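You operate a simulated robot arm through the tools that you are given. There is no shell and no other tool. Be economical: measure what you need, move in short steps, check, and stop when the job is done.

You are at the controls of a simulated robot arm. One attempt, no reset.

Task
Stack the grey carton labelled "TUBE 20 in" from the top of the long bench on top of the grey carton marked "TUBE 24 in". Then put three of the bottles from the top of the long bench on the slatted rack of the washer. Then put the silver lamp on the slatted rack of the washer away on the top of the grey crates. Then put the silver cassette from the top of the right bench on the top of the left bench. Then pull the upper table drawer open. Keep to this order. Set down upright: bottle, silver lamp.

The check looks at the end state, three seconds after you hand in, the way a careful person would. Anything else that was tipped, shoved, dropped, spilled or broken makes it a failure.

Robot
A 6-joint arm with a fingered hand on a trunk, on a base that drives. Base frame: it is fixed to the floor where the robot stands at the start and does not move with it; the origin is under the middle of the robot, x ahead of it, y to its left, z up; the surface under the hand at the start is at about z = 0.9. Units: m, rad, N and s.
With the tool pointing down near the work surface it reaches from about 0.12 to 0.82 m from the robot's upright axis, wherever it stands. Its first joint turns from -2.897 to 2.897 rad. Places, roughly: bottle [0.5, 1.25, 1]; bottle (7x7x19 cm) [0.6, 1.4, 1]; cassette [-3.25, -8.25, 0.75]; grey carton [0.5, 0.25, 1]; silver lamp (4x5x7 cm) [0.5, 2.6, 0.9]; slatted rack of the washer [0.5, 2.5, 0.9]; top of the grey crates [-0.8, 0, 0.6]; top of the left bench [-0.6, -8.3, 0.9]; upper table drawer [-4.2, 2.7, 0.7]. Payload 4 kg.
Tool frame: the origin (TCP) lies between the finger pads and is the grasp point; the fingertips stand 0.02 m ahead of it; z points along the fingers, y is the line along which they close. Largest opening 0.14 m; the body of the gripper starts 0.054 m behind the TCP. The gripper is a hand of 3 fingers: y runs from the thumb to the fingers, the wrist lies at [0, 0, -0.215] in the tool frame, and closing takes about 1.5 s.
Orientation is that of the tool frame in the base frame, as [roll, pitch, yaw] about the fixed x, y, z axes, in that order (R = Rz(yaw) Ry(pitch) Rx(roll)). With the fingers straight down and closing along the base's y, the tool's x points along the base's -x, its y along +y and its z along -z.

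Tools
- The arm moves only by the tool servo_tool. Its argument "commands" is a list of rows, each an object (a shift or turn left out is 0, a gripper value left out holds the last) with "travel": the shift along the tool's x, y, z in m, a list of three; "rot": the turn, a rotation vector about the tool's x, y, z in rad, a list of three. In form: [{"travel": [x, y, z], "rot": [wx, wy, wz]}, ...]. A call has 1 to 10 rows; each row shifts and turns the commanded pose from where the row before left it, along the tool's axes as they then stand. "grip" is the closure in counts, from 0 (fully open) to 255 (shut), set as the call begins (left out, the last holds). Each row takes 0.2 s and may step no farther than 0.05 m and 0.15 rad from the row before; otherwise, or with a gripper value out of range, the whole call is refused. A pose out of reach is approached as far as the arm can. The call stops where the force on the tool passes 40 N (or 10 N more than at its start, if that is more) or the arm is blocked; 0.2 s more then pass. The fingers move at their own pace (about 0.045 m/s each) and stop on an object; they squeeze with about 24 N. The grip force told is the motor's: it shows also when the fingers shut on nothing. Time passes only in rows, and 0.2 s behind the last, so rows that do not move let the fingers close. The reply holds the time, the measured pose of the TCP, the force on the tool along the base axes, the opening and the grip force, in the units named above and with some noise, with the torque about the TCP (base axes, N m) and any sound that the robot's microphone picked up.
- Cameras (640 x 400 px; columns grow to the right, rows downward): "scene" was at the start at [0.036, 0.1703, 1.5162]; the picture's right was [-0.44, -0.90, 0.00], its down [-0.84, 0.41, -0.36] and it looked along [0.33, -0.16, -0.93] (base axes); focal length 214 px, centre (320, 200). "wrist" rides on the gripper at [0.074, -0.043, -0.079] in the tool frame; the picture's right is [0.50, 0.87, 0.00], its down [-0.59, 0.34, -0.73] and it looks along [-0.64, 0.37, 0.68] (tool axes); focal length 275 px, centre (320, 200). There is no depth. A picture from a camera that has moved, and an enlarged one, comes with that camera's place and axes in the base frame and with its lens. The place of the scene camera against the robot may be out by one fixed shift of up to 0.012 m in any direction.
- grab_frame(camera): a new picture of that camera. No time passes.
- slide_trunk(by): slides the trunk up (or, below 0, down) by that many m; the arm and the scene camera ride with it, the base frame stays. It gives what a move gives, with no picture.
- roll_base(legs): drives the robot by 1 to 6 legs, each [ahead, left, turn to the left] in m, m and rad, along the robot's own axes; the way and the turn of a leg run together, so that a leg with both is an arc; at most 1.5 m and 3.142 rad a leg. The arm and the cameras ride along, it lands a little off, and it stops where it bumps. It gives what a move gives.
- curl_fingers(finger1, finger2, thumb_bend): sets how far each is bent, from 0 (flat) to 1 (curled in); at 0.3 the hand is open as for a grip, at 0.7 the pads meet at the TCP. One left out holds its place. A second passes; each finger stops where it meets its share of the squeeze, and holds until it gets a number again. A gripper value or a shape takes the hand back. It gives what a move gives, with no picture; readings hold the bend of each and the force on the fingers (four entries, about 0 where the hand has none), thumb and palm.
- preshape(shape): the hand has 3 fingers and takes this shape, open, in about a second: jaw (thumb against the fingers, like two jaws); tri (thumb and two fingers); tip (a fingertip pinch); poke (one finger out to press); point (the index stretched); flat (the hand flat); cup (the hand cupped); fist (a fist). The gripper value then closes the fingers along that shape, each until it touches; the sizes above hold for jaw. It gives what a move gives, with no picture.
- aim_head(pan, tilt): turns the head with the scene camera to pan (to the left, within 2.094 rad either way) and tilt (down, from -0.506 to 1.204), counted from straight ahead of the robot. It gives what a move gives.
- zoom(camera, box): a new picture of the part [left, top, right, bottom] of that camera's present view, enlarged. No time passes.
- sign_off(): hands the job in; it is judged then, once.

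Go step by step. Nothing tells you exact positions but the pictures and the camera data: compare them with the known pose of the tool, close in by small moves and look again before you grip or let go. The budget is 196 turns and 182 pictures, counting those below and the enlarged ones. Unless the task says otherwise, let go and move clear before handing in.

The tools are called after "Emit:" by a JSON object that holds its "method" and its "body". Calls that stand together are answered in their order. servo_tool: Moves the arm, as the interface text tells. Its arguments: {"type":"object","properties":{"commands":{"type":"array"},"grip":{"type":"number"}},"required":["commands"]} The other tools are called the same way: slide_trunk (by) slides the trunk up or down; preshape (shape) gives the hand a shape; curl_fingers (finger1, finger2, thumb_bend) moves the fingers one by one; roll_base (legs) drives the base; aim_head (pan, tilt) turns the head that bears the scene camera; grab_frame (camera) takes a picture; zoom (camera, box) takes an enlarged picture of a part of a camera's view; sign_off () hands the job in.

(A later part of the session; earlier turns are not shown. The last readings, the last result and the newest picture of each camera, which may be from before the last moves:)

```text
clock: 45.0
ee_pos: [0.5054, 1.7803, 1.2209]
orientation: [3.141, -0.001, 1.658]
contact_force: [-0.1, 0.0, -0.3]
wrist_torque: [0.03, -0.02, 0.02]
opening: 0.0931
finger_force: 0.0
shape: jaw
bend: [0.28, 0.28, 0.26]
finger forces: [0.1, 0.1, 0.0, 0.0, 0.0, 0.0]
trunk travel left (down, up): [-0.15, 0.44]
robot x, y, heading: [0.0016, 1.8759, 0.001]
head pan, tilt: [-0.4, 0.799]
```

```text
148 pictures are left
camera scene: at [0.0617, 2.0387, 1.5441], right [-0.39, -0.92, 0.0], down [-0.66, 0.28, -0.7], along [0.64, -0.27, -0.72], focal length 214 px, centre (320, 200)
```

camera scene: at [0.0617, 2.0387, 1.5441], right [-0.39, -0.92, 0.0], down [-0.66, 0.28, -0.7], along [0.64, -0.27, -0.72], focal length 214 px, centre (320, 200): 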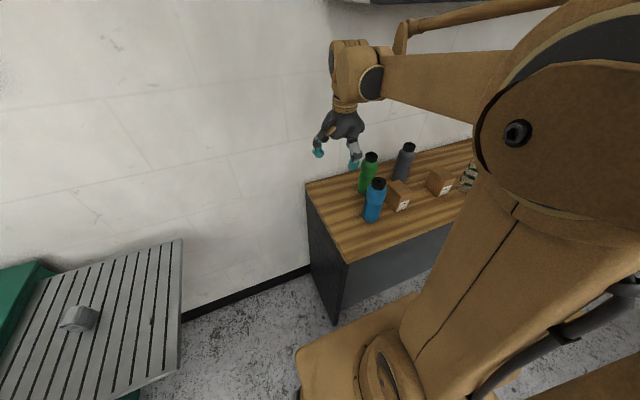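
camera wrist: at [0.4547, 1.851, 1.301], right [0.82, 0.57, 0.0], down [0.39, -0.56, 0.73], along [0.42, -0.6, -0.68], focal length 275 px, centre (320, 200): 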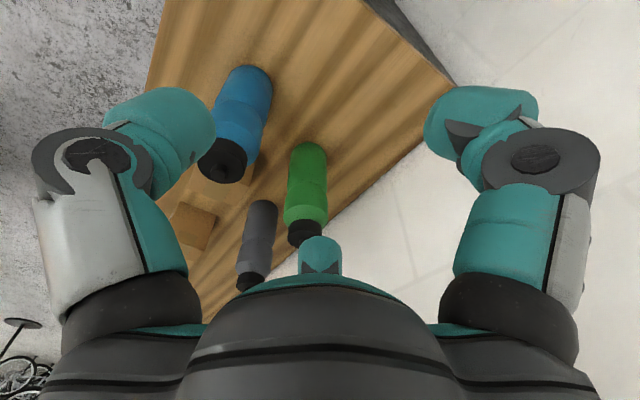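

The wrist view puts the blue bottle near (0.473, 1.654). I'll move above it and look again.

Emit:
{"method": "servo_tool", "body": {"commands": [{"travel": [-0.041, -0.0144, 0.01]}, {"travel": [-0.041, -0.0144, 0.02]}, {"travel": [-0.041, -0.0144, 0.02]}, {}]}}

Emit:
{"method": "grab_frame", "body": {"camera": "wrist"}}

Emit:
{"method": "grab_frame", "body": {"camera": "scene"}}

```text
clock: 46.0
ee_pos: [0.4719, 1.6553, 1.1706]
orientation: [3.141, 0.0, 1.658]
contact_force: [0.3, -0.2, 0.3]
wrist_torque: [0.03, 0.01, -0.01]
opening: 0.0933
finger_force: 0.0
shape: jaw
bend: [0.28, 0.28, 0.26]
finger forces: [0.0, 0.1, 0.0, 0.1, 0.1, 0.1]
trunk travel left (down, up): [-0.15, 0.44]
robot x, y, heading: [0.0001, 1.8773, 0.002]
head pan, tilt: [-0.4, 0.799]
```

```text
147 pictures are left
camera wrist: at [0.4217, 1.7251, 1.2505], right [0.82, 0.57, 0.0], down [0.39, -0.56, 0.73], along [0.42, -0.6, -0.68], focal length 275 px, centre (320, 200)
```

wrist: 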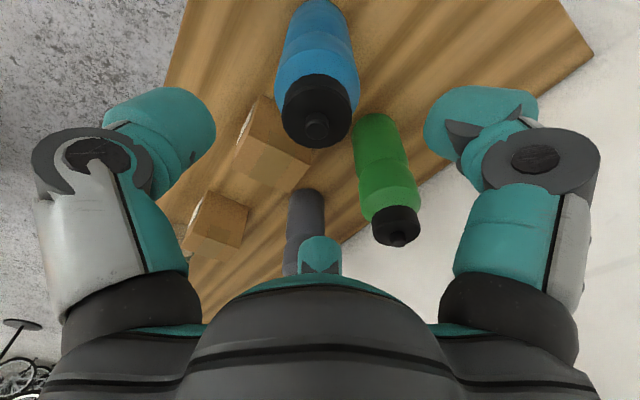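

```text
146 pictures are left
camera scene: at [0.0613, 2.04, 1.544], right [-0.39, -0.92, 0.0], down [-0.66, 0.28, -0.7], along [0.64, -0.27, -0.72], focal length 214 px, centre (320, 200)
```

scene: 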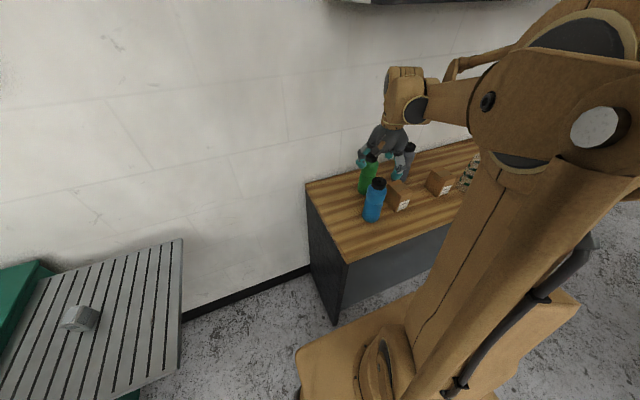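

The bottle is nearly under the tool axis. I'll make a small correction and descend to grasp height, watching the palm force.

Emit:
{"method": "servo_tool", "body": {"commands": [{"travel": [-0.0063, 0.0035, 0.02]}, {"travel": [0, 0, 0.02]}, {"travel": [0, 0, 0.02]}, {"travel": [0, 0, 0.02]}, {"travel": [0, 0, 0.02]}, {"travel": [0, 0, 0.015]}, {}]}}

Emit:
{"method": "grab_frame", "body": {"camera": "wrist"}}

Emit:
{"method": "zoom", "body": {"camera": "scene", "box": [320, 100, 440, 240]}}

```text
clock: 47.6
ee_pos: [0.4749, 1.6493, 1.0566]
orientation: [-3.141, -0.001, 1.659]
contact_force: [0.2, -0.1, -0.1]
wrist_torque: [0.01, 0.01, -0.02]
opening: 0.0928
finger_force: 0.0
shape: jaw
bend: [0.28, 0.28, 0.26]
finger forces: [0.1, 0.0, 0.0, 0.0, 0.0, 0.0]
trunk travel left (down, up): [-0.15, 0.44]
robot x, y, heading: [0.0011, 1.8779, 0.002]
head pan, tilt: [-0.4, 0.799]
```

```text
145 pictures are left
camera wrist: at [0.4262, 1.7195, 1.1365], right [0.82, 0.57, 0.0], down [0.39, -0.56, 0.73], along [0.42, -0.6, -0.68], focal length 275 px, centre (320, 200)
```

wrist: 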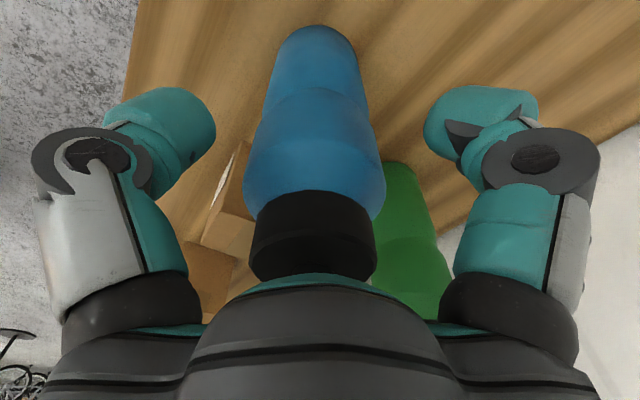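

```text
2.86 times, centred on (380, 170) of scene
camera zoom: at [0.0614, 2.0396, 1.544], right [-0.39, -0.92, 0.0], down [-0.66, 0.28, -0.7], along [0.64, -0.27, -0.72], focal length 613 px, centre (149, 286)
```

zoom: 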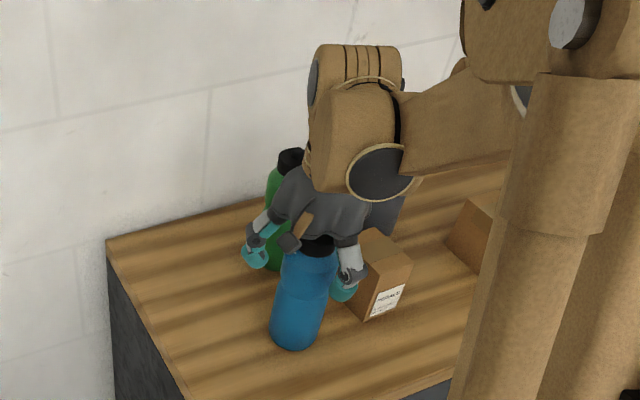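

Well centred; the pads are at shoulder level. I'll go 10 mm lower and close.

Emit:
{"method": "servo_tool", "body": {"commands": [{"travel": [0, 0, 0.005]}, {"travel": [0, 0, 0.005]}, {}]}}

Emit:
{"method": "servo_tool", "body": {"commands": [{}, {}, {}, {}, {}, {}], "grip": 255}}

Emit:
{"method": "grab_frame", "body": {"camera": "wrist"}}

```text
clock: 48.4
ee_pos: [0.4751, 1.6492, 1.0479]
orientation: [3.141, -0.001, 1.657]
contact_force: [-0.1, 0.6, 1.0]
wrist_torque: [-0.01, -0.01, 0.02]
opening: 0.0929
finger_force: 0.0
shape: jaw
bend: [0.28, 0.28, 0.26]
finger forces: [0.0, 0.1, 0.0, 0.0, 0.1, 0.1]
trunk travel left (down, up): [-0.15, 0.44]
robot x, y, heading: [0.0, 1.8768, -0.003]
head pan, tilt: [-0.4, 0.799]
```

```text
clock: 49.8
ee_pos: [0.477, 1.649, 1.0477]
orientation: [3.141, 0.001, 1.655]
contact_force: [-0.5, -0.8, -0.7]
wrist_torque: [-0.02, 0.0, -0.01]
opening: 0.0589
finger_force: 24.1
shape: jaw
bend: [0.4, 0.36, 0.36]
finger forces: [21.1, 21.1, 0.0, 0.0, 21.8, 0.0]
trunk travel left (down, up): [-0.15, 0.44]
robot x, y, heading: [0.0002, 1.8734, 0.005]
head pan, tilt: [-0.4, 0.799]
```

```text
143 pictures are left
camera wrist: at [0.4262, 1.7196, 1.1267], right [0.82, 0.57, 0.0], down [0.39, -0.56, 0.73], along [0.42, -0.6, -0.68], focal length 275 px, centre (320, 200)
```

wrist: 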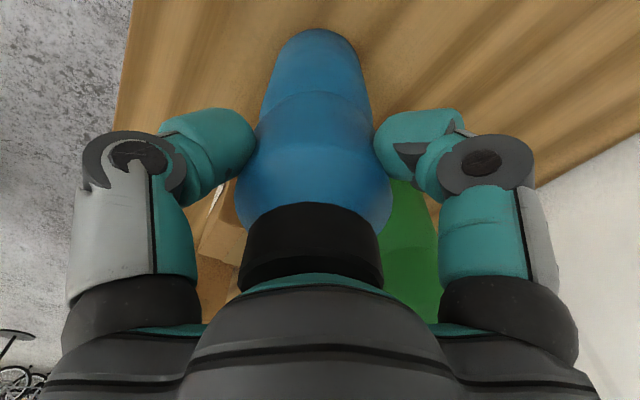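

Held evenly by all three fingers. I'll lift it and carry it over toward the rack.

Emit:
{"method": "servo_tool", "body": {"commands": [{"travel": [0, 0, -0.02]}, {"travel": [0, 0, -0.04]}, {"travel": [0, 0, -0.04]}, {"travel": [0, 0, -0.04]}, {"travel": [0, 0, -0.04]}, {"travel": [0.045, 0, 0]}, {"travel": [0.045, 0, 0]}, {"travel": [0.045, 0, 0]}, {"travel": [0.045, 0, 0]}, {"travel": [0.045, 0, 0]}]}}

Emit:
{"method": "servo_tool", "body": {"commands": [{"travel": [0.045, 0, 0]}, {"travel": [0.045, 0, 0]}, {"travel": [0.045, 0, 0]}, {"travel": [0.045, 0, 0]}, {"travel": [0.045, 0.01, 0]}, {"travel": [0.045, 0.02, 0]}, {"travel": [0.045, 0.02, 0]}, {"travel": [0.045, 0.02, 0]}, {"travel": [0.045, 0.02, 0]}, {"travel": [0.045, 0.02, 0]}]}}

Emit:
{"method": "aim_head", "body": {"pan": 0.7, "tilt": 0.8}}

Emit:
{"method": "grab_frame", "body": {"camera": "scene"}}

Emit:
{"method": "grab_frame", "body": {"camera": "wrist"}}

```text
clock: 52.0
ee_pos: [0.4551, 1.8733, 1.2269]
orientation: [3.141, -0.001, 1.656]
contact_force: [-0.9, -0.4, -0.9]
wrist_torque: [0.01, 0.02, 0.01]
opening: 0.0588
finger_force: 24.2
shape: jaw
bend: [0.4, 0.36, 0.36]
finger forces: [21.2, 21.3, 0.1, 0.0, 21.6, 0.1]
trunk travel left (down, up): [-0.15, 0.44]
robot x, y, heading: [-0.0006, 1.876, 0.002]
head pan, tilt: [-0.4, 0.799]
```

```text
clock: 54.2
ee_pos: [0.5275, 2.3356, 1.2254]
orientation: [-3.14, 0.0, 1.656]
contact_force: [0.7, 0.4, -1.8]
wrist_torque: [-0.02, 0.0, -0.01]
opening: 0.059
finger_force: 24.3
shape: jaw
bend: [0.4, 0.36, 0.36]
finger forces: [21.2, 21.2, 0.0, 0.0, 21.3, 0.0]
trunk travel left (down, up): [-0.15, 0.44]
robot x, y, heading: [-0.0018, 1.8796, -0.0]
head pan, tilt: [-0.4, 0.799]
```

```text
clock: 55.5
ee_pos: [0.5262, 2.3332, 1.2276]
orientation: [-3.141, 0.001, 1.656]
contact_force: [-0.3, -0.3, -0.4]
wrist_torque: [0.01, 0.04, 0.02]
opening: 0.059
finger_force: 24.3
shape: jaw
bend: [0.4, 0.36, 0.36]
finger forces: [21.3, 21.2, 0.0, 0.1, 21.3, 0.0]
trunk travel left (down, up): [-0.15, 0.44]
robot x, y, heading: [0.0013, 1.876, -0.002]
head pan, tilt: [0.7, 0.799]
```

```text
142 pictures are left
camera scene: at [0.049, 2.1233, 1.5439], right [0.64, -0.77, 0.0], down [-0.55, -0.46, -0.7], along [0.53, 0.45, -0.72], focal length 214 px, centre (320, 200)
```

scene: 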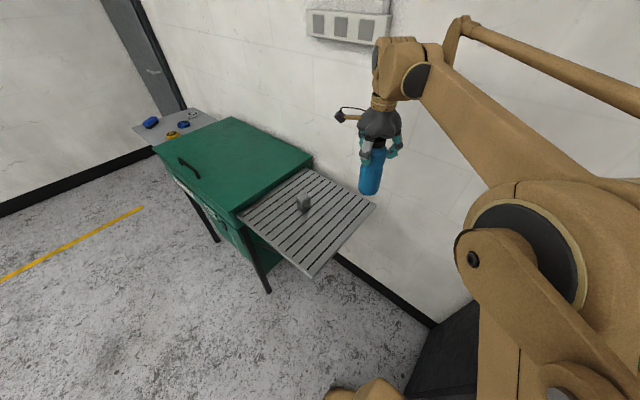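

```text
141 pictures are left
camera wrist: at [0.477, 2.4022, 1.3064], right [0.82, 0.57, 0.0], down [0.39, -0.56, 0.73], along [0.42, -0.6, -0.68], focal length 275 px, centre (320, 200)
```

wrist: 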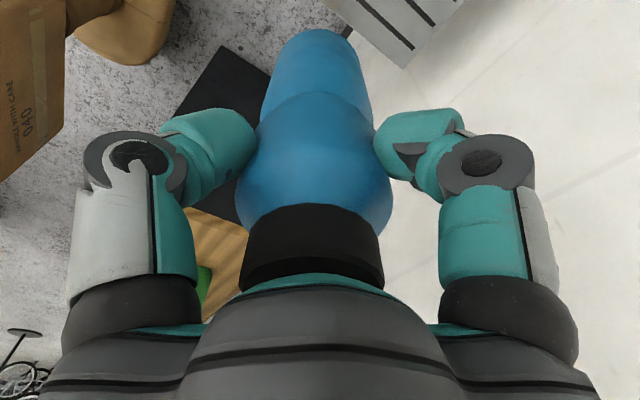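

The rack's near corner checks out at (0.67, 2.34). I'll move over (0.59, 2.40) and lower to about 3 cm above the slats.

Emit:
{"method": "servo_tool", "body": {"commands": [{"travel": [0.0307, 0.0348, 0]}, {"travel": [0.0307, 0.0348, 0]}, {"travel": [0, 0, 0.03]}, {"travel": [0, 0, 0.03]}, {"travel": [0, 0, 0.03]}, {"travel": [0, 0, 0.03]}, {"travel": [0, 0, 0.025]}, {}]}}

Emit:
{"method": "zoom", "body": {"camera": "scene", "box": [220, 100, 460, 300]}}

Emit:
{"method": "grab_frame", "body": {"camera": "wrist"}}

```text
clock: 57.4
ee_pos: [0.5686, 2.3746, 1.081]
orientation: [-3.141, 0.002, 1.656]
contact_force: [0.1, 0.4, 0.2]
wrist_torque: [-0.01, 0.01, -0.02]
opening: 0.0585
finger_force: 23.8
shape: jaw
bend: [0.4, 0.36, 0.36]
finger forces: [21.2, 21.1, 0.0, 0.0, 21.0, 0.1]
out of reach, approached as far as the arm can: row 2
trunk travel left (down, up): [-0.15, 0.44]
robot x, y, heading: [-0.0007, 1.8759, -0.003]
head pan, tilt: [0.7, 0.799]
```

```text
2.00 times, centred on (340, 200) of scene
camera zoom: at [0.0489, 2.1234, 1.5439], right [0.64, -0.76, 0.0], down [-0.55, -0.46, -0.7], along [0.53, 0.45, -0.72], focal length 429 px, centre (280, 200)
```

zoom: 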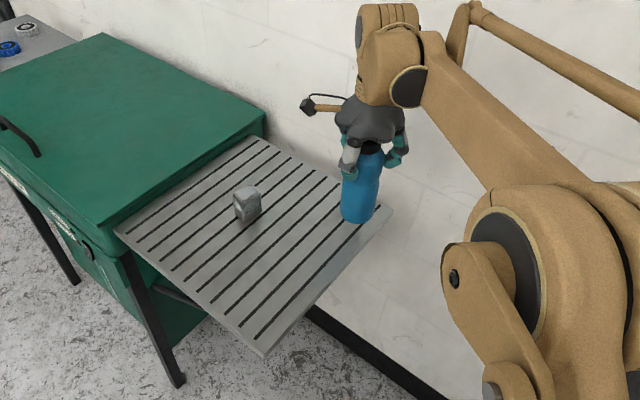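

```text
139 pictures are left
camera wrist: at [0.5185, 2.4442, 1.1607], right [0.82, 0.57, 0.0], down [0.39, -0.56, 0.73], along [0.42, -0.6, -0.68], focal length 275 px, centre (320, 200)
```

wrist: 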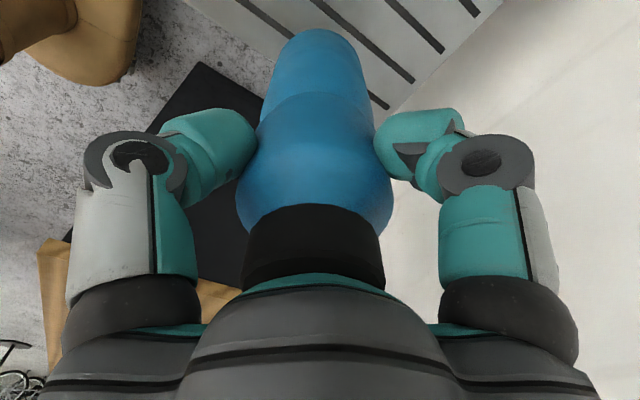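

The arm hit its reach limit at (0.569, 2.375). The bottle would sit right at the rack edge there, so I'll shift the base left 5 cm.

Emit:
{"method": "roll_base", "body": {"legs": [[0, 0.05, 0]]}}

Emit:
{"method": "servo_tool", "body": {"commands": [{}]}}

Emit:
{"method": "grab_frame", "body": {"camera": "wrist"}}

Emit:
{"method": "zoom", "body": {"camera": "scene", "box": [220, 100, 460, 300]}}

```text
clock: 58.3
ee_pos: [0.5686, 2.4272, 1.0806]
orientation: [-3.141, 0.002, 1.657]
contact_force: [-0.6, 1.2, -0.5]
wrist_torque: [-0.02, 0.0, 0.0]
opening: 0.0585
finger_force: 24.1
shape: jaw
bend: [0.4, 0.36, 0.36]
finger forces: [21.3, 21.2, 0.0, 0.0, 21.0, 0.0]
trunk travel left (down, up): [-0.15, 0.44]
robot x, y, heading: [-0.0009, 1.9224, -0.001]
head pan, tilt: [0.7, 0.799]
```

```text
clock: 58.7
ee_pos: [0.5682, 2.4257, 1.0803]
orientation: [-3.141, 0.001, 1.657]
contact_force: [0.2, 0.3, 0.4]
wrist_torque: [-0.03, 0.02, -0.01]
opening: 0.0585
finger_force: 23.8
shape: jaw
bend: [0.4, 0.36, 0.36]
finger forces: [21.2, 21.2, 0.1, 0.0, 20.9, 0.1]
trunk travel left (down, up): [-0.15, 0.44]
robot x, y, heading: [0.0038, 1.9261, -0.002]
head pan, tilt: [0.7, 0.799]
```

```text
138 pictures are left
camera wrist: at [0.5185, 2.4954, 1.1607], right [0.82, 0.57, 0.0], down [0.39, -0.56, 0.73], along [0.42, -0.6, -0.68], focal length 275 px, centre (320, 200)
```

wrist: 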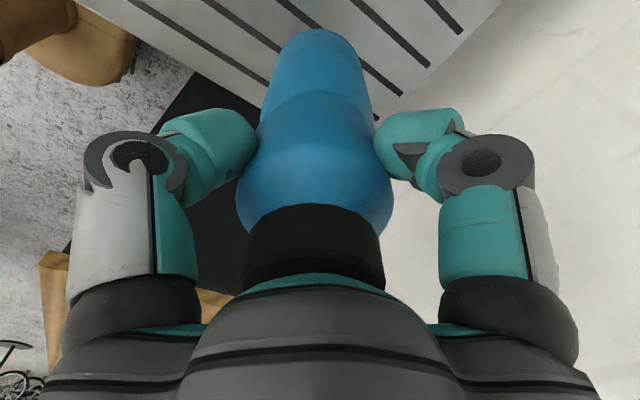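

```text
2.00 times, centred on (340, 200) of scene
camera zoom: at [0.049, 2.1745, 1.5438], right [0.64, -0.76, 0.0], down [-0.55, -0.46, -0.7], along [0.53, 0.45, -0.72], focal length 429 px, centre (280, 200)
```

zoom: 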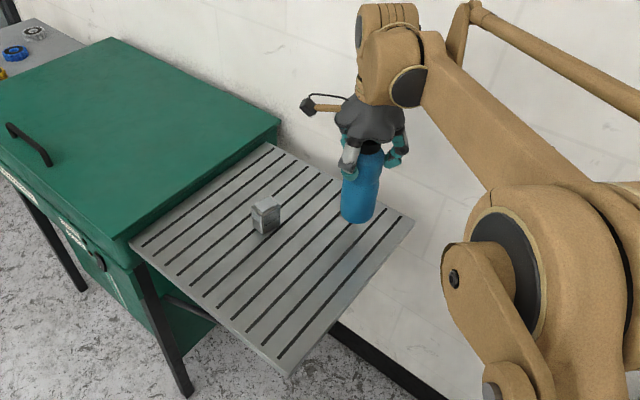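

Position (0.568, 2.427) is fine: about 9 cm from the edge and 17 cm from the lamp. Lowering to contact.

Emit:
{"method": "servo_tool", "body": {"commands": [{"travel": [0, 0, 0.01]}, {"travel": [0, 0, 0.01]}, {"travel": [0, 0, 0.005]}, {}]}}

Emit:
{"method": "servo_tool", "body": {"commands": [{"travel": [0, 0, 0.002]}, {"travel": [0, 0, 0.001]}, {}]}}

Emit:
{"method": "servo_tool", "body": {"commands": [{"travel": [0, 0, 0.0015]}, {}]}}

Emit:
{"method": "servo_tool", "body": {"commands": [{"travel": [0, 0, 0.0015]}, {}]}}

```text
clock: 59.7
ee_pos: [0.5688, 2.4253, 1.0568]
orientation: [3.141, 0.001, 1.656]
contact_force: [-0.2, -0.8, -0.7]
wrist_torque: [0.01, -0.02, -0.01]
opening: 0.0584
finger_force: 23.6
shape: jaw
bend: [0.4, 0.36, 0.36]
finger forces: [21.2, 21.2, 0.0, 0.1, 21.0, 0.1]
trunk travel left (down, up): [-0.15, 0.44]
robot x, y, heading: [0.0041, 1.9273, -0.001]
head pan, tilt: [0.7, 0.799]
```

```text
clock: 60.5
ee_pos: [0.5685, 2.4246, 1.0528]
orientation: [3.14, 0.0, 1.658]
contact_force: [-0.1, -0.4, -0.3]
wrist_torque: [0.01, -0.03, 0.0]
opening: 0.0583
finger_force: 23.7
shape: jaw
bend: [0.4, 0.36, 0.36]
finger forces: [21.3, 21.2, 0.0, 0.0, 21.0, 0.0]
trunk travel left (down, up): [-0.15, 0.44]
robot x, y, heading: [-0.0029, 1.9266, 0.001]
head pan, tilt: [0.7, 0.799]
```

```text
clock: 61.1
ee_pos: [0.5687, 2.4252, 1.0536]
orientation: [-3.141, 0.001, 1.658]
contact_force: [0.3, 0.6, -1.3]
wrist_torque: [0.0, -0.03, -0.01]
opening: 0.0585
finger_force: 23.8
shape: jaw
bend: [0.4, 0.36, 0.36]
finger forces: [21.3, 21.2, 0.0, 0.0, 21.1, 0.1]
trunk travel left (down, up): [-0.15, 0.44]
robot x, y, heading: [0.002, 1.9284, -0.004]
head pan, tilt: [0.7, 0.799]
```

```text
clock: 61.7
ee_pos: [0.5682, 2.4252, 1.0506]
orientation: [-3.141, -0.001, 1.659]
contact_force: [-1.3, 0.3, -0.2]
wrist_torque: [-0.04, 0.03, 0.0]
opening: 0.0586
finger_force: 23.9
shape: jaw
bend: [0.4, 0.36, 0.36]
finger forces: [21.2, 21.2, 0.1, 0.0, 21.0, 0.0]
trunk travel left (down, up): [-0.15, 0.44]
robot x, y, heading: [0.003, 1.9278, 0.002]
head pan, tilt: [0.7, 0.799]
```

Emit:
{"method": "servo_tool", "body": {"commands": [{"travel": [0, 0, 0.0015]}, {}]}}

Emit:
{"method": "servo_tool", "body": {"commands": [{"travel": [0, 0, 0.0015]}, {}]}}

Emit:
{"method": "servo_tool", "body": {"commands": [{"travel": [0, 0, 0.0015]}, {}]}}

Emit:
{"method": "zoom", "body": {"camera": "scene", "box": [320, 140, 400, 240]}}

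```text
clock: 62.3
ee_pos: [0.5679, 2.4255, 1.0487]
orientation: [3.141, 0.001, 1.66]
contact_force: [0.6, -0.1, -1.5]
wrist_torque: [-0.02, -0.01, 0.02]
opening: 0.0585
finger_force: 24.3
shape: jaw
bend: [0.4, 0.36, 0.36]
finger forces: [21.2, 21.2, 0.0, 0.0, 21.0, 0.0]
trunk travel left (down, up): [-0.15, 0.44]
robot x, y, heading: [0.0022, 1.9278, -0.0]
head pan, tilt: [0.7, 0.799]
```

```text
clock: 62.9
ee_pos: [0.5685, 2.4253, 1.0476]
orientation: [-3.141, 0.0, 1.657]
contact_force: [-0.2, -0.1, -1.8]
wrist_torque: [0.05, -0.01, -0.01]
opening: 0.0586
finger_force: 23.5
shape: jaw
bend: [0.4, 0.36, 0.36]
finger forces: [21.2, 21.2, 0.0, 0.1, 21.0, 0.0]
trunk travel left (down, up): [-0.15, 0.44]
robot x, y, heading: [0.0, 1.9249, -0.001]
head pan, tilt: [0.7, 0.799]
```

```text
clock: 63.5
ee_pos: [0.5677, 2.4265, 1.0461]
orientation: [-3.14, 0.0, 1.658]
contact_force: [-0.7, -0.2, -1.1]
wrist_torque: [-0.01, -0.01, 0.0]
opening: 0.0586
finger_force: 23.3
shape: jaw
bend: [0.4, 0.36, 0.36]
finger forces: [21.2, 21.2, 0.0, 0.1, 21.1, 0.0]
trunk travel left (down, up): [-0.15, 0.44]
robot x, y, heading: [0.0012, 1.9281, -0.003]
head pan, tilt: [0.7, 0.799]
```

```text
4.00 times, centred on (360, 190) of scene
camera zoom: at [0.049, 2.1742, 1.5439], right [0.64, -0.76, 0.0], down [-0.55, -0.46, -0.7], along [0.53, 0.45, -0.72], focal length 858 px, centre (160, 240)
```

zoom: 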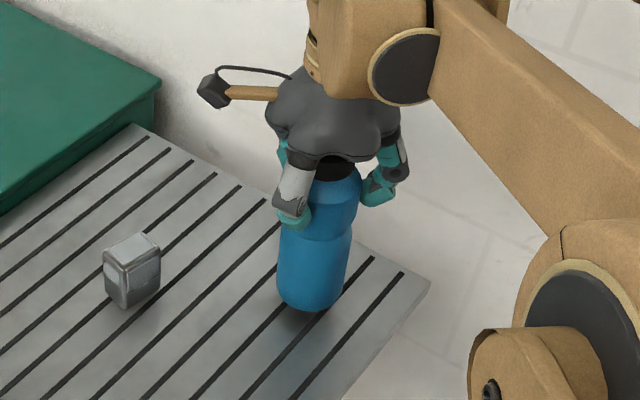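

Still no contact, so the rack is a bit lower than 0.9. I'll continue in small steps.

Emit:
{"method": "servo_tool", "body": {"commands": [{"travel": [0, 0, 0.002]}, {}]}}

Emit:
{"method": "servo_tool", "body": {"commands": [{"travel": [0, 0, 0.002]}, {}]}}

Emit:
{"method": "servo_tool", "body": {"commands": [{"travel": [0, 0, 0.002]}, {}]}}

Emit:
{"method": "servo_tool", "body": {"commands": [{"travel": [0, 0, 0.002]}, {}]}}

```text
clock: 64.1
ee_pos: [0.5685, 2.4262, 1.0438]
orientation: [-3.141, 0.0, 1.655]
contact_force: [0.4, 0.7, -0.6]
wrist_torque: [-0.01, 0.03, 0.0]
opening: 0.0586
finger_force: 24.4
shape: jaw
bend: [0.4, 0.36, 0.36]
finger forces: [21.2, 21.2, 0.1, 0.1, 21.1, 0.0]
trunk travel left (down, up): [-0.15, 0.44]
robot x, y, heading: [0.0015, 1.9297, 0.004]
head pan, tilt: [0.7, 0.799]
```

```text
clock: 64.7
ee_pos: [0.5687, 2.4261, 1.0416]
orientation: [-3.141, 0.001, 1.658]
contact_force: [0.6, 0.7, -1.2]
wrist_torque: [-0.03, 0.03, 0.03]
opening: 0.0585
finger_force: 24.0
shape: jaw
bend: [0.4, 0.36, 0.36]
finger forces: [21.2, 21.1, 0.0, 0.0, 21.0, 0.0]
trunk travel left (down, up): [-0.15, 0.44]
robot x, y, heading: [0.0007, 1.9303, -0.003]
head pan, tilt: [0.7, 0.799]
```

```text
clock: 65.3
ee_pos: [0.5678, 2.4251, 1.0391]
orientation: [-3.141, 0.0, 1.655]
contact_force: [0.2, -0.1, -0.3]
wrist_torque: [0.02, -0.05, 0.02]
opening: 0.0587
finger_force: 23.8
shape: jaw
bend: [0.4, 0.36, 0.36]
finger forces: [21.2, 21.1, 0.0, 0.0, 21.0, 0.1]
trunk travel left (down, up): [-0.15, 0.44]
robot x, y, heading: [0.0042, 1.9267, 0.004]
head pan, tilt: [0.7, 0.799]
```

```text
clock: 65.9
ee_pos: [0.5684, 2.4268, 1.0366]
orientation: [3.141, 0.001, 1.658]
contact_force: [-0.1, 0.7, -1.8]
wrist_torque: [0.01, 0.02, 0.01]
opening: 0.0584
finger_force: 24.5
shape: jaw
bend: [0.4, 0.36, 0.36]
finger forces: [21.2, 21.2, 0.0, 0.0, 21.0, 0.1]
trunk travel left (down, up): [-0.15, 0.44]
robot x, y, heading: [0.0004, 1.9248, -0.003]
head pan, tilt: [0.7, 0.799]
```

Emit:
{"method": "zoom", "body": {"camera": "scene", "box": [340, 180, 380, 230]}}

Emit:
{"method": "servo_tool", "body": {"commands": [{"travel": [0, 0, 0.002]}, {}]}}

Emit:
{"method": "servo_tool", "body": {"commands": [{"travel": [0, 0, 0.002]}, {}]}}

Emit:
{"method": "zoom", "body": {"camera": "scene", "box": [340, 180, 380, 230]}}

```text
8.00 times, centred on (360, 205) of scene
camera zoom: at [0.049, 2.1742, 1.5439], right [0.64, -0.76, 0.0], down [-0.55, -0.46, -0.7], along [0.53, 0.45, -0.72], focal length 1716 px, centre (0, 160)
```

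zoom: 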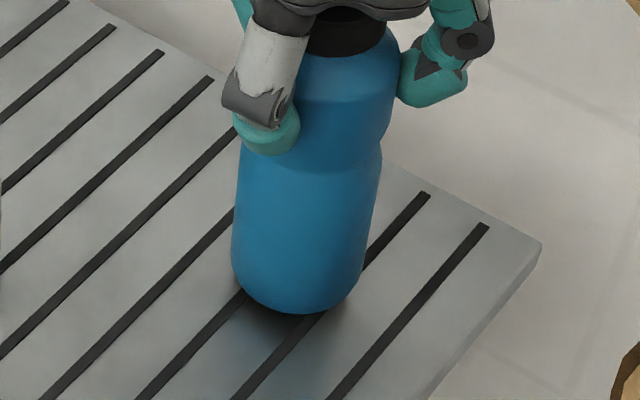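

```text
clock: 66.5
ee_pos: [0.568, 2.4247, 1.0364]
orientation: [-3.141, 0.001, 1.656]
contact_force: [-0.1, 0.2, -0.3]
wrist_torque: [0.0, -0.03, 0.03]
opening: 0.0586
finger_force: 23.9
shape: jaw
bend: [0.4, 0.36, 0.36]
finger forces: [21.3, 21.2, 0.0, 0.1, 21.0, 0.0]
trunk travel left (down, up): [-0.15, 0.44]
robot x, y, heading: [0.0016, 1.926, 0.0]
head pan, tilt: [0.7, 0.799]
```

```text
clock: 67.1
ee_pos: [0.5683, 2.4259, 1.0339]
orientation: [-3.141, 0.001, 1.656]
contact_force: [0.5, -0.1, -1.3]
wrist_torque: [0.0, 0.03, 0.0]
opening: 0.0584
finger_force: 23.5
shape: jaw
bend: [0.4, 0.36, 0.36]
finger forces: [21.2, 21.2, 0.0, 0.0, 21.0, 0.1]
trunk travel left (down, up): [-0.15, 0.44]
robot x, y, heading: [-0.0012, 1.9298, -0.002]
head pan, tilt: [0.7, 0.799]
```

```text
8.00 times, centred on (360, 205) of scene
camera zoom: at [0.049, 2.1742, 1.5439], right [0.64, -0.76, 0.0], down [-0.55, -0.46, -0.7], along [0.53, 0.45, -0.72], focal length 1716 px, centre (0, 160)
```

zoom: 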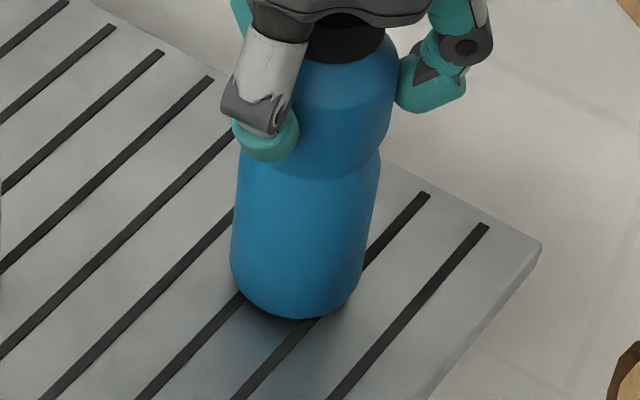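

Emit:
{"method": "servo_tool", "body": {"commands": [{"travel": [0, 0, 0.002]}, {}]}}

Emit:
{"method": "servo_tool", "body": {"commands": [{"travel": [0, 0, 0.0015]}, {}]}}

Emit:
{"method": "servo_tool", "body": {"commands": [{"travel": [0, 0, 0.0015]}, {}]}}

Emit:
{"method": "zoom", "body": {"camera": "scene", "box": [340, 180, 380, 230]}}

```text
clock: 67.7
ee_pos: [0.5673, 2.4262, 1.0319]
orientation: [3.141, 0.0, 1.657]
contact_force: [0.1, 0.1, -0.8]
wrist_torque: [0.0, 0.0, 0.01]
opening: 0.0588
finger_force: 24.1
shape: jaw
bend: [0.4, 0.36, 0.36]
finger forces: [21.2, 21.2, 0.1, 0.0, 21.1, 0.0]
trunk travel left (down, up): [-0.15, 0.44]
robot x, y, heading: [0.0043, 1.9289, 0.002]
head pan, tilt: [0.7, 0.799]
```

```text
clock: 68.3
ee_pos: [0.5687, 2.4244, 1.031]
orientation: [3.141, 0.0, 1.656]
contact_force: [1.0, -0.4, 4.9]
wrist_torque: [0.01, 0.01, 0.01]
opening: 0.0585
finger_force: 24.0
shape: jaw
bend: [0.4, 0.36, 0.36]
finger forces: [22.0, 21.8, 0.1, 0.0, 21.6, 0.0]
trunk travel left (down, up): [-0.15, 0.44]
robot x, y, heading: [0.0036, 1.923, 0.0]
head pan, tilt: [0.7, 0.799]
```

```text
clock: 68.9
ee_pos: [0.569, 2.4241, 1.0306]
orientation: [3.14, 0.0, 1.656]
contact_force: [2.5, -1.0, 15.5]
wrist_torque: [0.03, 0.03, 0.0]
opening: 0.0588
finger_force: 23.9
shape: jaw
bend: [0.4, 0.36, 0.36]
finger forces: [25.1, 24.2, 0.0, 0.0, 24.0, 0.0]
trunk travel left (down, up): [-0.15, 0.44]
robot x, y, heading: [-0.001, 1.9246, 0.004]
head pan, tilt: [0.7, 0.799]
```

```text
8.00 times, centred on (360, 205) of scene
camera zoom: at [0.0479, 2.1726, 1.5443], right [0.64, -0.77, 0.0], down [-0.55, -0.46, -0.7], along [0.53, 0.45, -0.72], focal length 1716 px, centre (0, 160)
```

zoom: 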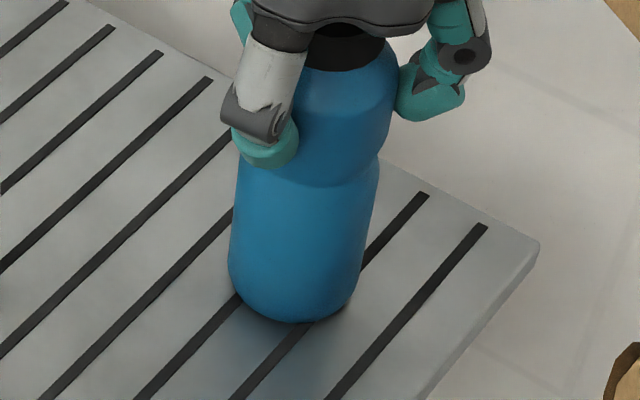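

Contact at TCP z ≈ 1.031, so the rack is about 16 mm below the bench top. I'll ease off, open and lift.

Emit:
{"method": "servo_tool", "body": {"commands": [{"travel": [0, 0, -0.001]}, {}]}}

Emit:
{"method": "servo_tool", "body": {"commands": [{}, {}, {}, {}, {}], "grip": 85}}

Emit:
{"method": "servo_tool", "body": {"commands": [{"travel": [0, 0, -0.01]}, {"travel": [0, 0, -0.02]}, {"travel": [0, 0, -0.04]}, {"travel": [0, 0, -0.04]}, {"travel": [0, 0, -0.04]}, {"travel": [0, 0, -0.04]}, {}]}}

Emit:
{"method": "grab_frame", "body": {"camera": "scene"}}

Emit:
{"method": "grab_frame", "body": {"camera": "wrist"}}

```text
clock: 69.5
ee_pos: [0.5677, 2.4236, 1.0309]
orientation: [3.141, 0.001, 1.661]
contact_force: [0.7, -1.0, 9.7]
wrist_torque: [-0.06, 0.03, 0.01]
opening: 0.059
finger_force: 23.8
shape: jaw
bend: [0.4, 0.36, 0.36]
finger forces: [24.6, 23.9, 0.0, 0.0, 24.1, 0.1]
trunk travel left (down, up): [-0.15, 0.44]
robot x, y, heading: [-0.0005, 1.9267, 0.002]
head pan, tilt: [0.7, 0.799]
```

```text
clock: 70.7
ee_pos: [0.5679, 2.4249, 1.0296]
orientation: [3.141, 0.001, 1.656]
contact_force: [-0.4, 0.0, -0.3]
wrist_torque: [0.0, 0.05, 0.01]
opening: 0.0928
finger_force: 0.1
shape: jaw
bend: [0.28, 0.28, 0.26]
finger forces: [0.0, 0.1, 0.0, 0.0, 0.0, 0.0]
trunk travel left (down, up): [-0.15, 0.44]
robot x, y, heading: [-0.0018, 1.9282, -0.004]
head pan, tilt: [0.7, 0.799]
```

```text
clock: 72.3
ee_pos: [0.5678, 2.4258, 1.2189]
orientation: [3.14, 0.001, 1.656]
contact_force: [0.0, 0.3, -0.2]
wrist_torque: [-0.03, -0.03, -0.01]
opening: 0.0929
finger_force: 0.1
shape: jaw
bend: [0.28, 0.28, 0.26]
finger forces: [0.0, 0.0, 0.0, 0.0, 0.1, 0.0]
trunk travel left (down, up): [-0.15, 0.44]
robot x, y, heading: [-0.0002, 1.9265, -0.003]
head pan, tilt: [0.7, 0.799]
```

```text
132 pictures are left
camera scene: at [0.0489, 2.1741, 1.5439], right [0.64, -0.76, 0.0], down [-0.55, -0.46, -0.7], along [0.53, 0.45, -0.72], focal length 214 px, centre (320, 200)
```

scene: 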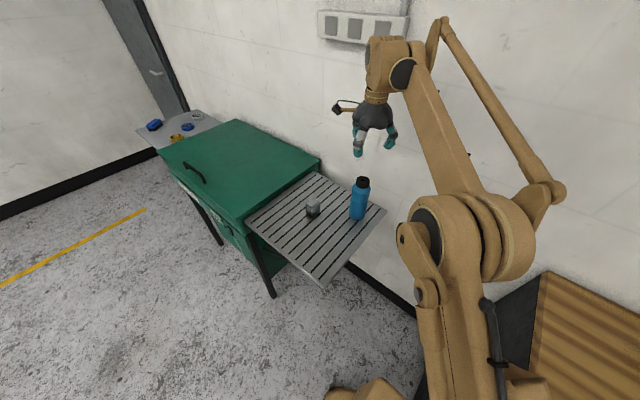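

```text
131 pictures are left
camera wrist: at [0.5183, 2.4947, 1.2995], right [0.82, 0.57, 0.0], down [0.39, -0.56, 0.73], along [0.42, -0.6, -0.68], focal length 275 px, centre (320, 200)
```

wrist: 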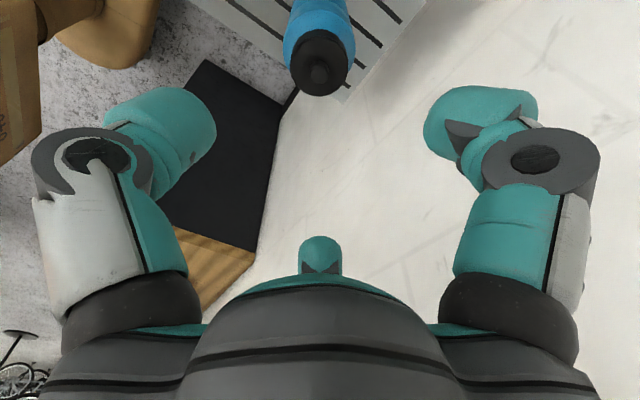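

The blue bottle stands on the rack. Next is green, near (0.603, 1.597).

Emit:
{"method": "servo_tool", "body": {"commands": [{"travel": [-0.03, -0.036, 0]}, {"travel": [-0.03, -0.036, 0]}, {"travel": [-0.03, -0.038, 0]}, {"travel": [-0.049, 0, 0]}, {"travel": [-0.049, 0, 0]}, {"travel": [-0.049, 0, 0]}, {"travel": [-0.049, 0, 0]}, {"travel": [-0.049, 0, 0]}, {"travel": [-0.049, 0, 0]}, {"travel": [-0.049, 0, 0]}]}}

Emit:
{"method": "servo_tool", "body": {"commands": [{"travel": [-0.049, 0, 0]}, {"travel": [-0.049, 0, 0]}, {"travel": [-0.049, 0, 0]}, {"travel": [-0.049, 0, 0]}, {"travel": [-0.049, 0, 0]}, {"travel": [-0.049, 0, 0]}, {"travel": [-0.035, 0.025, 0.01]}, {"travel": [-0.035, 0.025, 0.015]}, {"travel": [-0.03, 0.024, 0.015]}, {}]}}

Emit:
{"method": "grab_frame", "body": {"camera": "wrist"}}

```text
clock: 74.5
ee_pos: [0.4957, 1.9837, 1.219]
orientation: [-3.141, 0.0, 1.657]
contact_force: [-0.5, 0.0, 0.3]
wrist_torque: [-0.01, -0.01, -0.01]
opening: 0.0933
finger_force: 0.2
shape: jaw
bend: [0.28, 0.28, 0.26]
finger forces: [0.0, 0.1, 0.0, 0.1, 0.1, 0.0]
trunk travel left (down, up): [-0.15, 0.44]
robot x, y, heading: [0.0021, 1.9272, 0.001]
head pan, tilt: [0.7, 0.799]
```

```text
clock: 76.7
ee_pos: [0.6036, 1.599, 1.1788]
orientation: [-3.142, -0.001, 1.657]
contact_force: [0.5, 0.4, -0.3]
wrist_torque: [0.03, -0.02, 0.0]
opening: 0.0931
finger_force: 0.1
shape: jaw
bend: [0.28, 0.28, 0.26]
finger forces: [0.1, 0.0, 0.0, 0.0, 0.0, 0.0]
trunk travel left (down, up): [-0.15, 0.44]
robot x, y, heading: [0.0005, 1.9268, -0.0]
head pan, tilt: [0.7, 0.799]
```

```text
130 pictures are left
camera wrist: at [0.5543, 1.668, 1.2588], right [0.82, 0.57, 0.0], down [0.39, -0.56, 0.73], along [0.42, -0.6, -0.68], focal length 275 px, centre (320, 200)
```

wrist: 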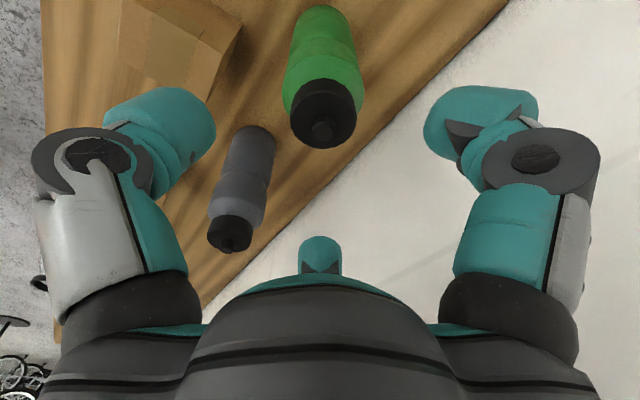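

Green is slightly off the axis, so I'll correct by (+8, −10) mm and descend.

Emit:
{"method": "servo_tool", "body": {"commands": [{"travel": [-0.0102, 0.0072, 0.02]}, {"travel": [0, 0, 0.02]}, {"travel": [0, 0, 0.02]}, {"travel": [0, 0, 0.02]}, {"travel": [0, 0, 0.02]}, {"travel": [0, 0, 0.02]}, {"travel": [0, 0, 0.011]}, {}]}}

Emit:
{"method": "grab_frame", "body": {"camera": "wrist"}}

```text
clock: 78.5
ee_pos: [0.6125, 1.588, 1.048]
orientation: [-3.14, 0.001, 1.658]
contact_force: [-0.2, -0.7, -0.4]
wrist_torque: [0.0, -0.01, -0.01]
opening: 0.093
finger_force: 0.1
shape: jaw
bend: [0.28, 0.28, 0.26]
finger forces: [0.1, 0.0, 0.0, 0.0, 0.0, 0.0]
trunk travel left (down, up): [-0.15, 0.44]
robot x, y, heading: [-0.0023, 1.93, 0.0]
head pan, tilt: [0.7, 0.799]
```

```text
129 pictures are left
camera wrist: at [0.5619, 1.6582, 1.1281], right [0.82, 0.57, 0.0], down [0.39, -0.56, 0.73], along [0.42, -0.6, -0.68], focal length 275 px, centre (320, 200)
```

wrist: 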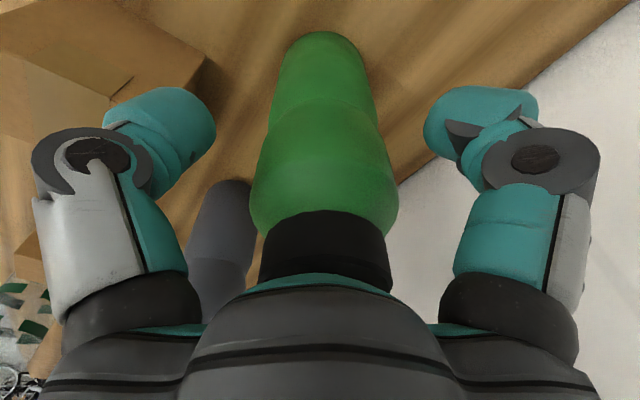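

Centred. Closing, lifting and carrying it to the rack.

Emit:
{"method": "servo_tool", "body": {"commands": [{}, {}, {}, {}, {}, {}], "grip": 255}}

Emit:
{"method": "servo_tool", "body": {"commands": [{"travel": [0, 0, -0.02]}, {"travel": [0, 0, -0.04]}, {"travel": [0, 0, -0.04]}, {"travel": [0, 0, -0.04]}, {"travel": [0, 0, -0.04]}, {"travel": [0.03, -0.031, 0]}, {"travel": [0.03, -0.031, 0]}, {"travel": [0.03, -0.031, 0]}, {"travel": [0.03, -0.03, 0]}, {"travel": [0.045, 0, 0]}]}}

Emit:
{"method": "servo_tool", "body": {"commands": [{"travel": [0.0437, 0, 0]}, {"travel": [0.0437, 0, 0]}, {"travel": [0.0437, 0, 0]}, {"travel": [0.0437, 0, 0]}, {"travel": [0.0437, 0, 0]}, {"travel": [0.0437, 0, 0]}, {"travel": [0.0437, 0, 0]}, {"travel": [0.0437, 0, 0]}, {"travel": [0.0437, 0, 0]}, {"travel": [0.0437, 0, 0]}]}}

Emit:
{"method": "servo_tool", "body": {"commands": [{"travel": [0.0437, 0, 0]}, {"travel": [0.0437, 0, 0]}, {"travel": [0.0437, 0, 0]}, {"travel": [0.0437, 0, 0]}, {"travel": [0.0437, 0, 0]}, {}]}}

Emit:
{"method": "grab_frame", "body": {"camera": "scene"}}

Emit:
{"method": "grab_frame", "body": {"camera": "wrist"}}

```text
clock: 79.9
ee_pos: [0.6121, 1.5875, 1.0488]
orientation: [3.141, 0.0, 1.659]
contact_force: [0.3, -0.3, -0.8]
wrist_torque: [-0.03, 0.01, -0.04]
opening: 0.0587
finger_force: 23.7
shape: jaw
bend: [0.37, 0.37, 0.37]
finger forces: [21.3, 21.2, 0.0, 0.1, 21.8, 0.0]
trunk travel left (down, up): [-0.15, 0.44]
robot x, y, heading: [0.0064, 1.9299, -0.0]
head pan, tilt: [0.7, 0.799]
```

```text
clock: 82.1
ee_pos: [0.475, 1.744, 1.2294]
orientation: [-3.141, 0.001, 1.659]
contact_force: [0.6, 0.3, -0.7]
wrist_torque: [0.0, -0.01, 0.02]
opening: 0.0586
finger_force: 23.8
shape: jaw
bend: [0.37, 0.37, 0.37]
finger forces: [21.2, 21.2, 0.0, 0.1, 21.8, 0.1]
trunk travel left (down, up): [-0.15, 0.44]
robot x, y, heading: [-0.0005, 1.9272, 0.005]
head pan, tilt: [0.7, 0.799]
```

```text
clock: 84.3
ee_pos: [0.4365, 2.18, 1.2289]
orientation: [-3.14, 0.0, 1.656]
contact_force: [0.5, -0.5, -0.8]
wrist_torque: [-0.01, 0.01, 0.0]
opening: 0.0582
finger_force: 23.3
shape: jaw
bend: [0.37, 0.37, 0.37]
finger forces: [21.2, 21.3, 0.0, 0.1, 21.5, 0.0]
trunk travel left (down, up): [-0.15, 0.44]
robot x, y, heading: [-0.0022, 1.9254, -0.002]
head pan, tilt: [0.7, 0.799]
```

```text
clock: 85.7
ee_pos: [0.4176, 2.396, 1.2283]
orientation: [3.142, 0.0, 1.657]
contact_force: [-0.8, -0.6, -0.9]
wrist_torque: [0.0, -0.02, -0.01]
opening: 0.0583
finger_force: 23.9
shape: jaw
bend: [0.37, 0.37, 0.37]
finger forces: [21.1, 21.3, 0.1, 0.0, 21.2, 0.1]
trunk travel left (down, up): [-0.15, 0.44]
robot x, y, heading: [-0.0041, 1.9255, 0.001]
head pan, tilt: [0.7, 0.799]
```

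```text
128 pictures are left
camera scene: at [0.0487, 2.1735, 1.544], right [0.64, -0.77, 0.0], down [-0.55, -0.46, -0.7], along [0.53, 0.45, -0.72], focal length 214 px, centre (320, 200)
```

scene: 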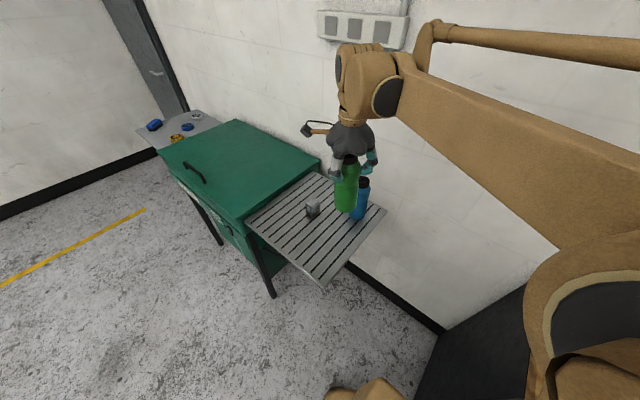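

```text
127 pictures are left
camera wrist: at [0.3682, 2.4654, 1.3084], right [0.82, 0.57, 0.0], down [0.39, -0.56, 0.73], along [0.42, -0.6, -0.68], focal length 275 px, centre (320, 200)
```

wrist: 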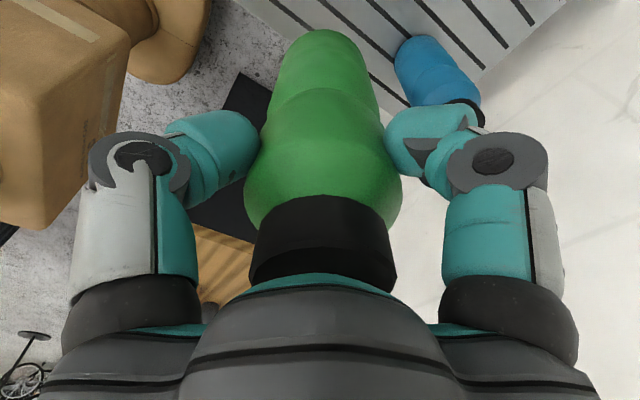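

Position is good. Lowering to just above the slats, then to contact.

Emit:
{"method": "servo_tool", "body": {"commands": [{"travel": [0, 0, 0.04]}, {"travel": [0, 0, 0.04]}, {"travel": [0, 0, 0.04]}, {"travel": [0, 0, 0.03]}, {"travel": [0, 0, 0.02]}, {"travel": [0, 0, 0.01]}, {"travel": [0, 0, 0.008]}, {"travel": [0, 0, 0.005]}, {}]}}

Emit:
{"method": "servo_tool", "body": {"commands": [{"travel": [0, 0, 0.0015]}, {}]}}

Emit:
{"method": "servo_tool", "body": {"commands": [{"travel": [0, 0, 0.0015]}, {}]}}

Emit:
{"method": "servo_tool", "body": {"commands": [{"travel": [0, 0, 0.001]}, {}]}}

```text
clock: 87.7
ee_pos: [0.4176, 2.396, 1.0355]
orientation: [3.14, 0.001, 1.656]
contact_force: [-0.6, 0.4, -1.2]
wrist_torque: [0.0, 0.02, -0.01]
opening: 0.0581
finger_force: 24.0
shape: jaw
bend: [0.37, 0.37, 0.37]
finger forces: [21.1, 21.2, 0.0, 0.1, 21.2, 0.0]
trunk travel left (down, up): [-0.15, 0.44]
robot x, y, heading: [-0.0013, 1.9271, -0.001]
head pan, tilt: [0.7, 0.799]
```

```text
clock: 88.3
ee_pos: [0.4182, 2.3961, 1.033]
orientation: [3.141, 0.0, 1.66]
contact_force: [-0.4, 0.4, -0.8]
wrist_torque: [0.02, 0.0, -0.01]
opening: 0.0583
finger_force: 24.2
shape: jaw
bend: [0.37, 0.37, 0.37]
finger forces: [21.2, 21.2, 0.0, 0.0, 21.2, 0.0]
trunk travel left (down, up): [-0.15, 0.44]
robot x, y, heading: [0.0043, 1.9286, -0.002]
head pan, tilt: [0.7, 0.799]
```

```text
clock: 88.9
ee_pos: [0.4184, 2.3959, 1.0324]
orientation: [-3.14, 0.0, 1.659]
contact_force: [0.1, 0.3, -0.7]
wrist_torque: [-0.01, 0.04, 0.03]
opening: 0.0584
finger_force: 24.5
shape: jaw
bend: [0.37, 0.37, 0.37]
finger forces: [21.2, 21.2, 0.0, 0.0, 21.1, 0.0]
trunk travel left (down, up): [-0.15, 0.44]
robot x, y, heading: [0.0018, 1.9251, 0.003]
head pan, tilt: [0.7, 0.799]
```

```text
clock: 89.5
ee_pos: [0.4178, 2.3959, 1.0323]
orientation: [-3.14, 0.0, 1.657]
contact_force: [1.2, 0.8, 4.7]
wrist_torque: [0.01, 0.03, 0.0]
opening: 0.0587
finger_force: 23.5
shape: jaw
bend: [0.37, 0.37, 0.37]
finger forces: [22.1, 21.8, 0.1, 0.0, 22.1, 0.0]
trunk travel left (down, up): [-0.15, 0.44]
robot x, y, heading: [0.0028, 1.9268, -0.001]
head pan, tilt: [0.7, 0.799]
```

Contact. Releasing and lifting clear, then shifting the base right for the grey bottle.

Emit:
{"method": "servo_tool", "body": {"commands": [{}, {}, {}, {}, {}], "grip": 85}}

Emit:
{"method": "servo_tool", "body": {"commands": [{"travel": [0, 0, -0.01]}, {"travel": [0, 0, -0.02]}, {"travel": [0, 0, -0.04]}, {"travel": [0, 0, -0.04]}, {"travel": [0, 0, -0.04]}, {"travel": [0, 0, -0.04]}, {}]}}

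Emit:
{"method": "zoom", "body": {"camera": "scene", "box": [220, 120, 420, 300]}}

Emit:
{"method": "roll_base", "body": {"legs": [[0, -0.12, 0]]}}

Emit:
{"method": "servo_tool", "body": {"commands": [{"travel": [-0.049, 0, 0]}, {"travel": [-0.049, 0, 0]}, {"travel": [-0.049, 0, 0]}, {"travel": [-0.049, 0, 0]}, {"travel": [-0.049, 0, 0]}, {"travel": [-0.049, 0, 0]}, {"travel": [-0.049, 0, 0]}, {"travel": [-0.049, 0, 0]}, {"travel": [-0.049, 0, 0]}, {"travel": [-0.049, 0, 0]}]}}

Emit:
{"method": "grab_frame", "body": {"camera": "wrist"}}

```text
clock: 90.7
ee_pos: [0.4177, 2.3963, 1.0317]
orientation: [3.141, 0.0, 1.659]
contact_force: [0.0, 0.1, -0.2]
wrist_torque: [0.03, 0.02, -0.01]
opening: 0.0926
finger_force: 0.1
shape: jaw
bend: [0.28, 0.28, 0.26]
finger forces: [0.1, 0.1, 0.0, 0.0, 0.1, 0.0]
trunk travel left (down, up): [-0.15, 0.44]
robot x, y, heading: [0.0049, 1.925, 0.003]
head pan, tilt: [0.7, 0.799]
```

```text
clock: 92.3
ee_pos: [0.4172, 2.3949, 1.2221]
orientation: [-3.142, 0.002, 1.655]
contact_force: [0.6, -0.3, 0.1]
wrist_torque: [0.0, 0.01, 0.0]
opening: 0.0925
finger_force: 0.0
shape: jaw
bend: [0.28, 0.28, 0.26]
finger forces: [0.0, 0.1, 0.0, 0.1, 0.0, 0.0]
trunk travel left (down, up): [-0.15, 0.44]
robot x, y, heading: [-0.0024, 1.9267, -0.006]
head pan, tilt: [0.7, 0.799]
```

```text
2.22 times, centred on (320, 210) of scene
camera zoom: at [0.0489, 2.1742, 1.5439], right [0.64, -0.76, 0.0], down [-0.55, -0.46, -0.7], along [0.53, 0.45, -0.72], focal length 477 px, centre (320, 178)
```

zoom: 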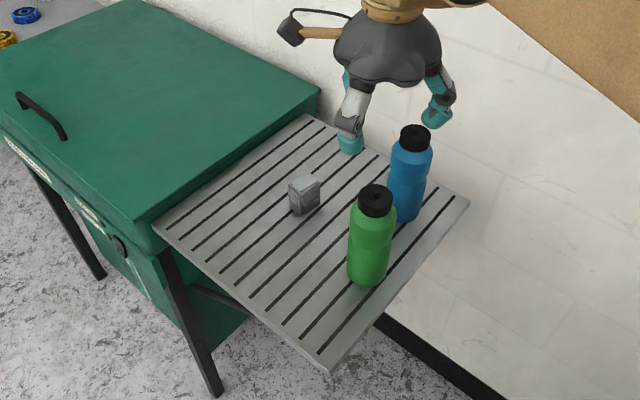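

```text
clock: 93.5
ee_pos: [0.4189, 2.2726, 1.222]
orientation: [-3.141, -0.002, 1.655]
contact_force: [-0.3, 0.3, -0.1]
wrist_torque: [-0.01, 0.05, 0.01]
opening: 0.0931
finger_force: 0.0
shape: jaw
bend: [0.28, 0.28, 0.26]
finger forces: [0.0, 0.1, 0.1, 0.0, 0.1, 0.1]
trunk travel left (down, up): [-0.15, 0.44]
robot x, y, heading: [-0.0016, 1.8051, 0.001]
head pan, tilt: [0.7, 0.799]
```

```text
clock: 95.7
ee_pos: [0.4584, 1.7854, 1.221]
orientation: [-3.141, -0.001, 1.659]
contact_force: [-0.1, 0.1, 0.6]
wrist_torque: [0.03, -0.01, 0.02]
opening: 0.093
finger_force: 0.0
shape: jaw
bend: [0.28, 0.28, 0.26]
finger forces: [0.0, 0.0, 0.0, 0.0, 0.1, 0.0]
trunk travel left (down, up): [-0.15, 0.44]
robot x, y, heading: [0.0026, 1.8076, 0.002]
head pan, tilt: [0.7, 0.799]
```

```text
125 pictures are left
camera wrist: at [0.4095, 1.8551, 1.3007], right [0.82, 0.57, 0.0], down [0.39, -0.56, 0.73], along [0.42, -0.6, -0.68], focal length 275 px, centre (320, 200)
```

wrist: 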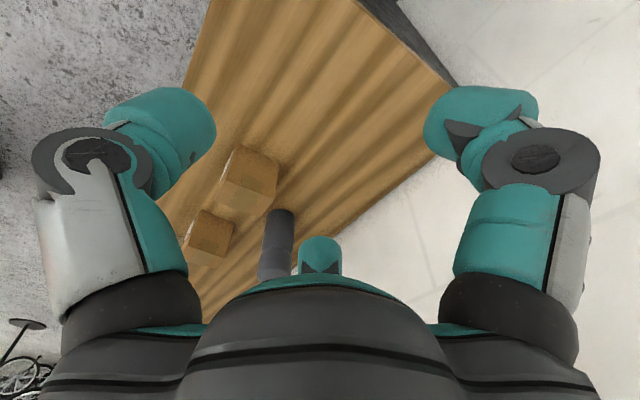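

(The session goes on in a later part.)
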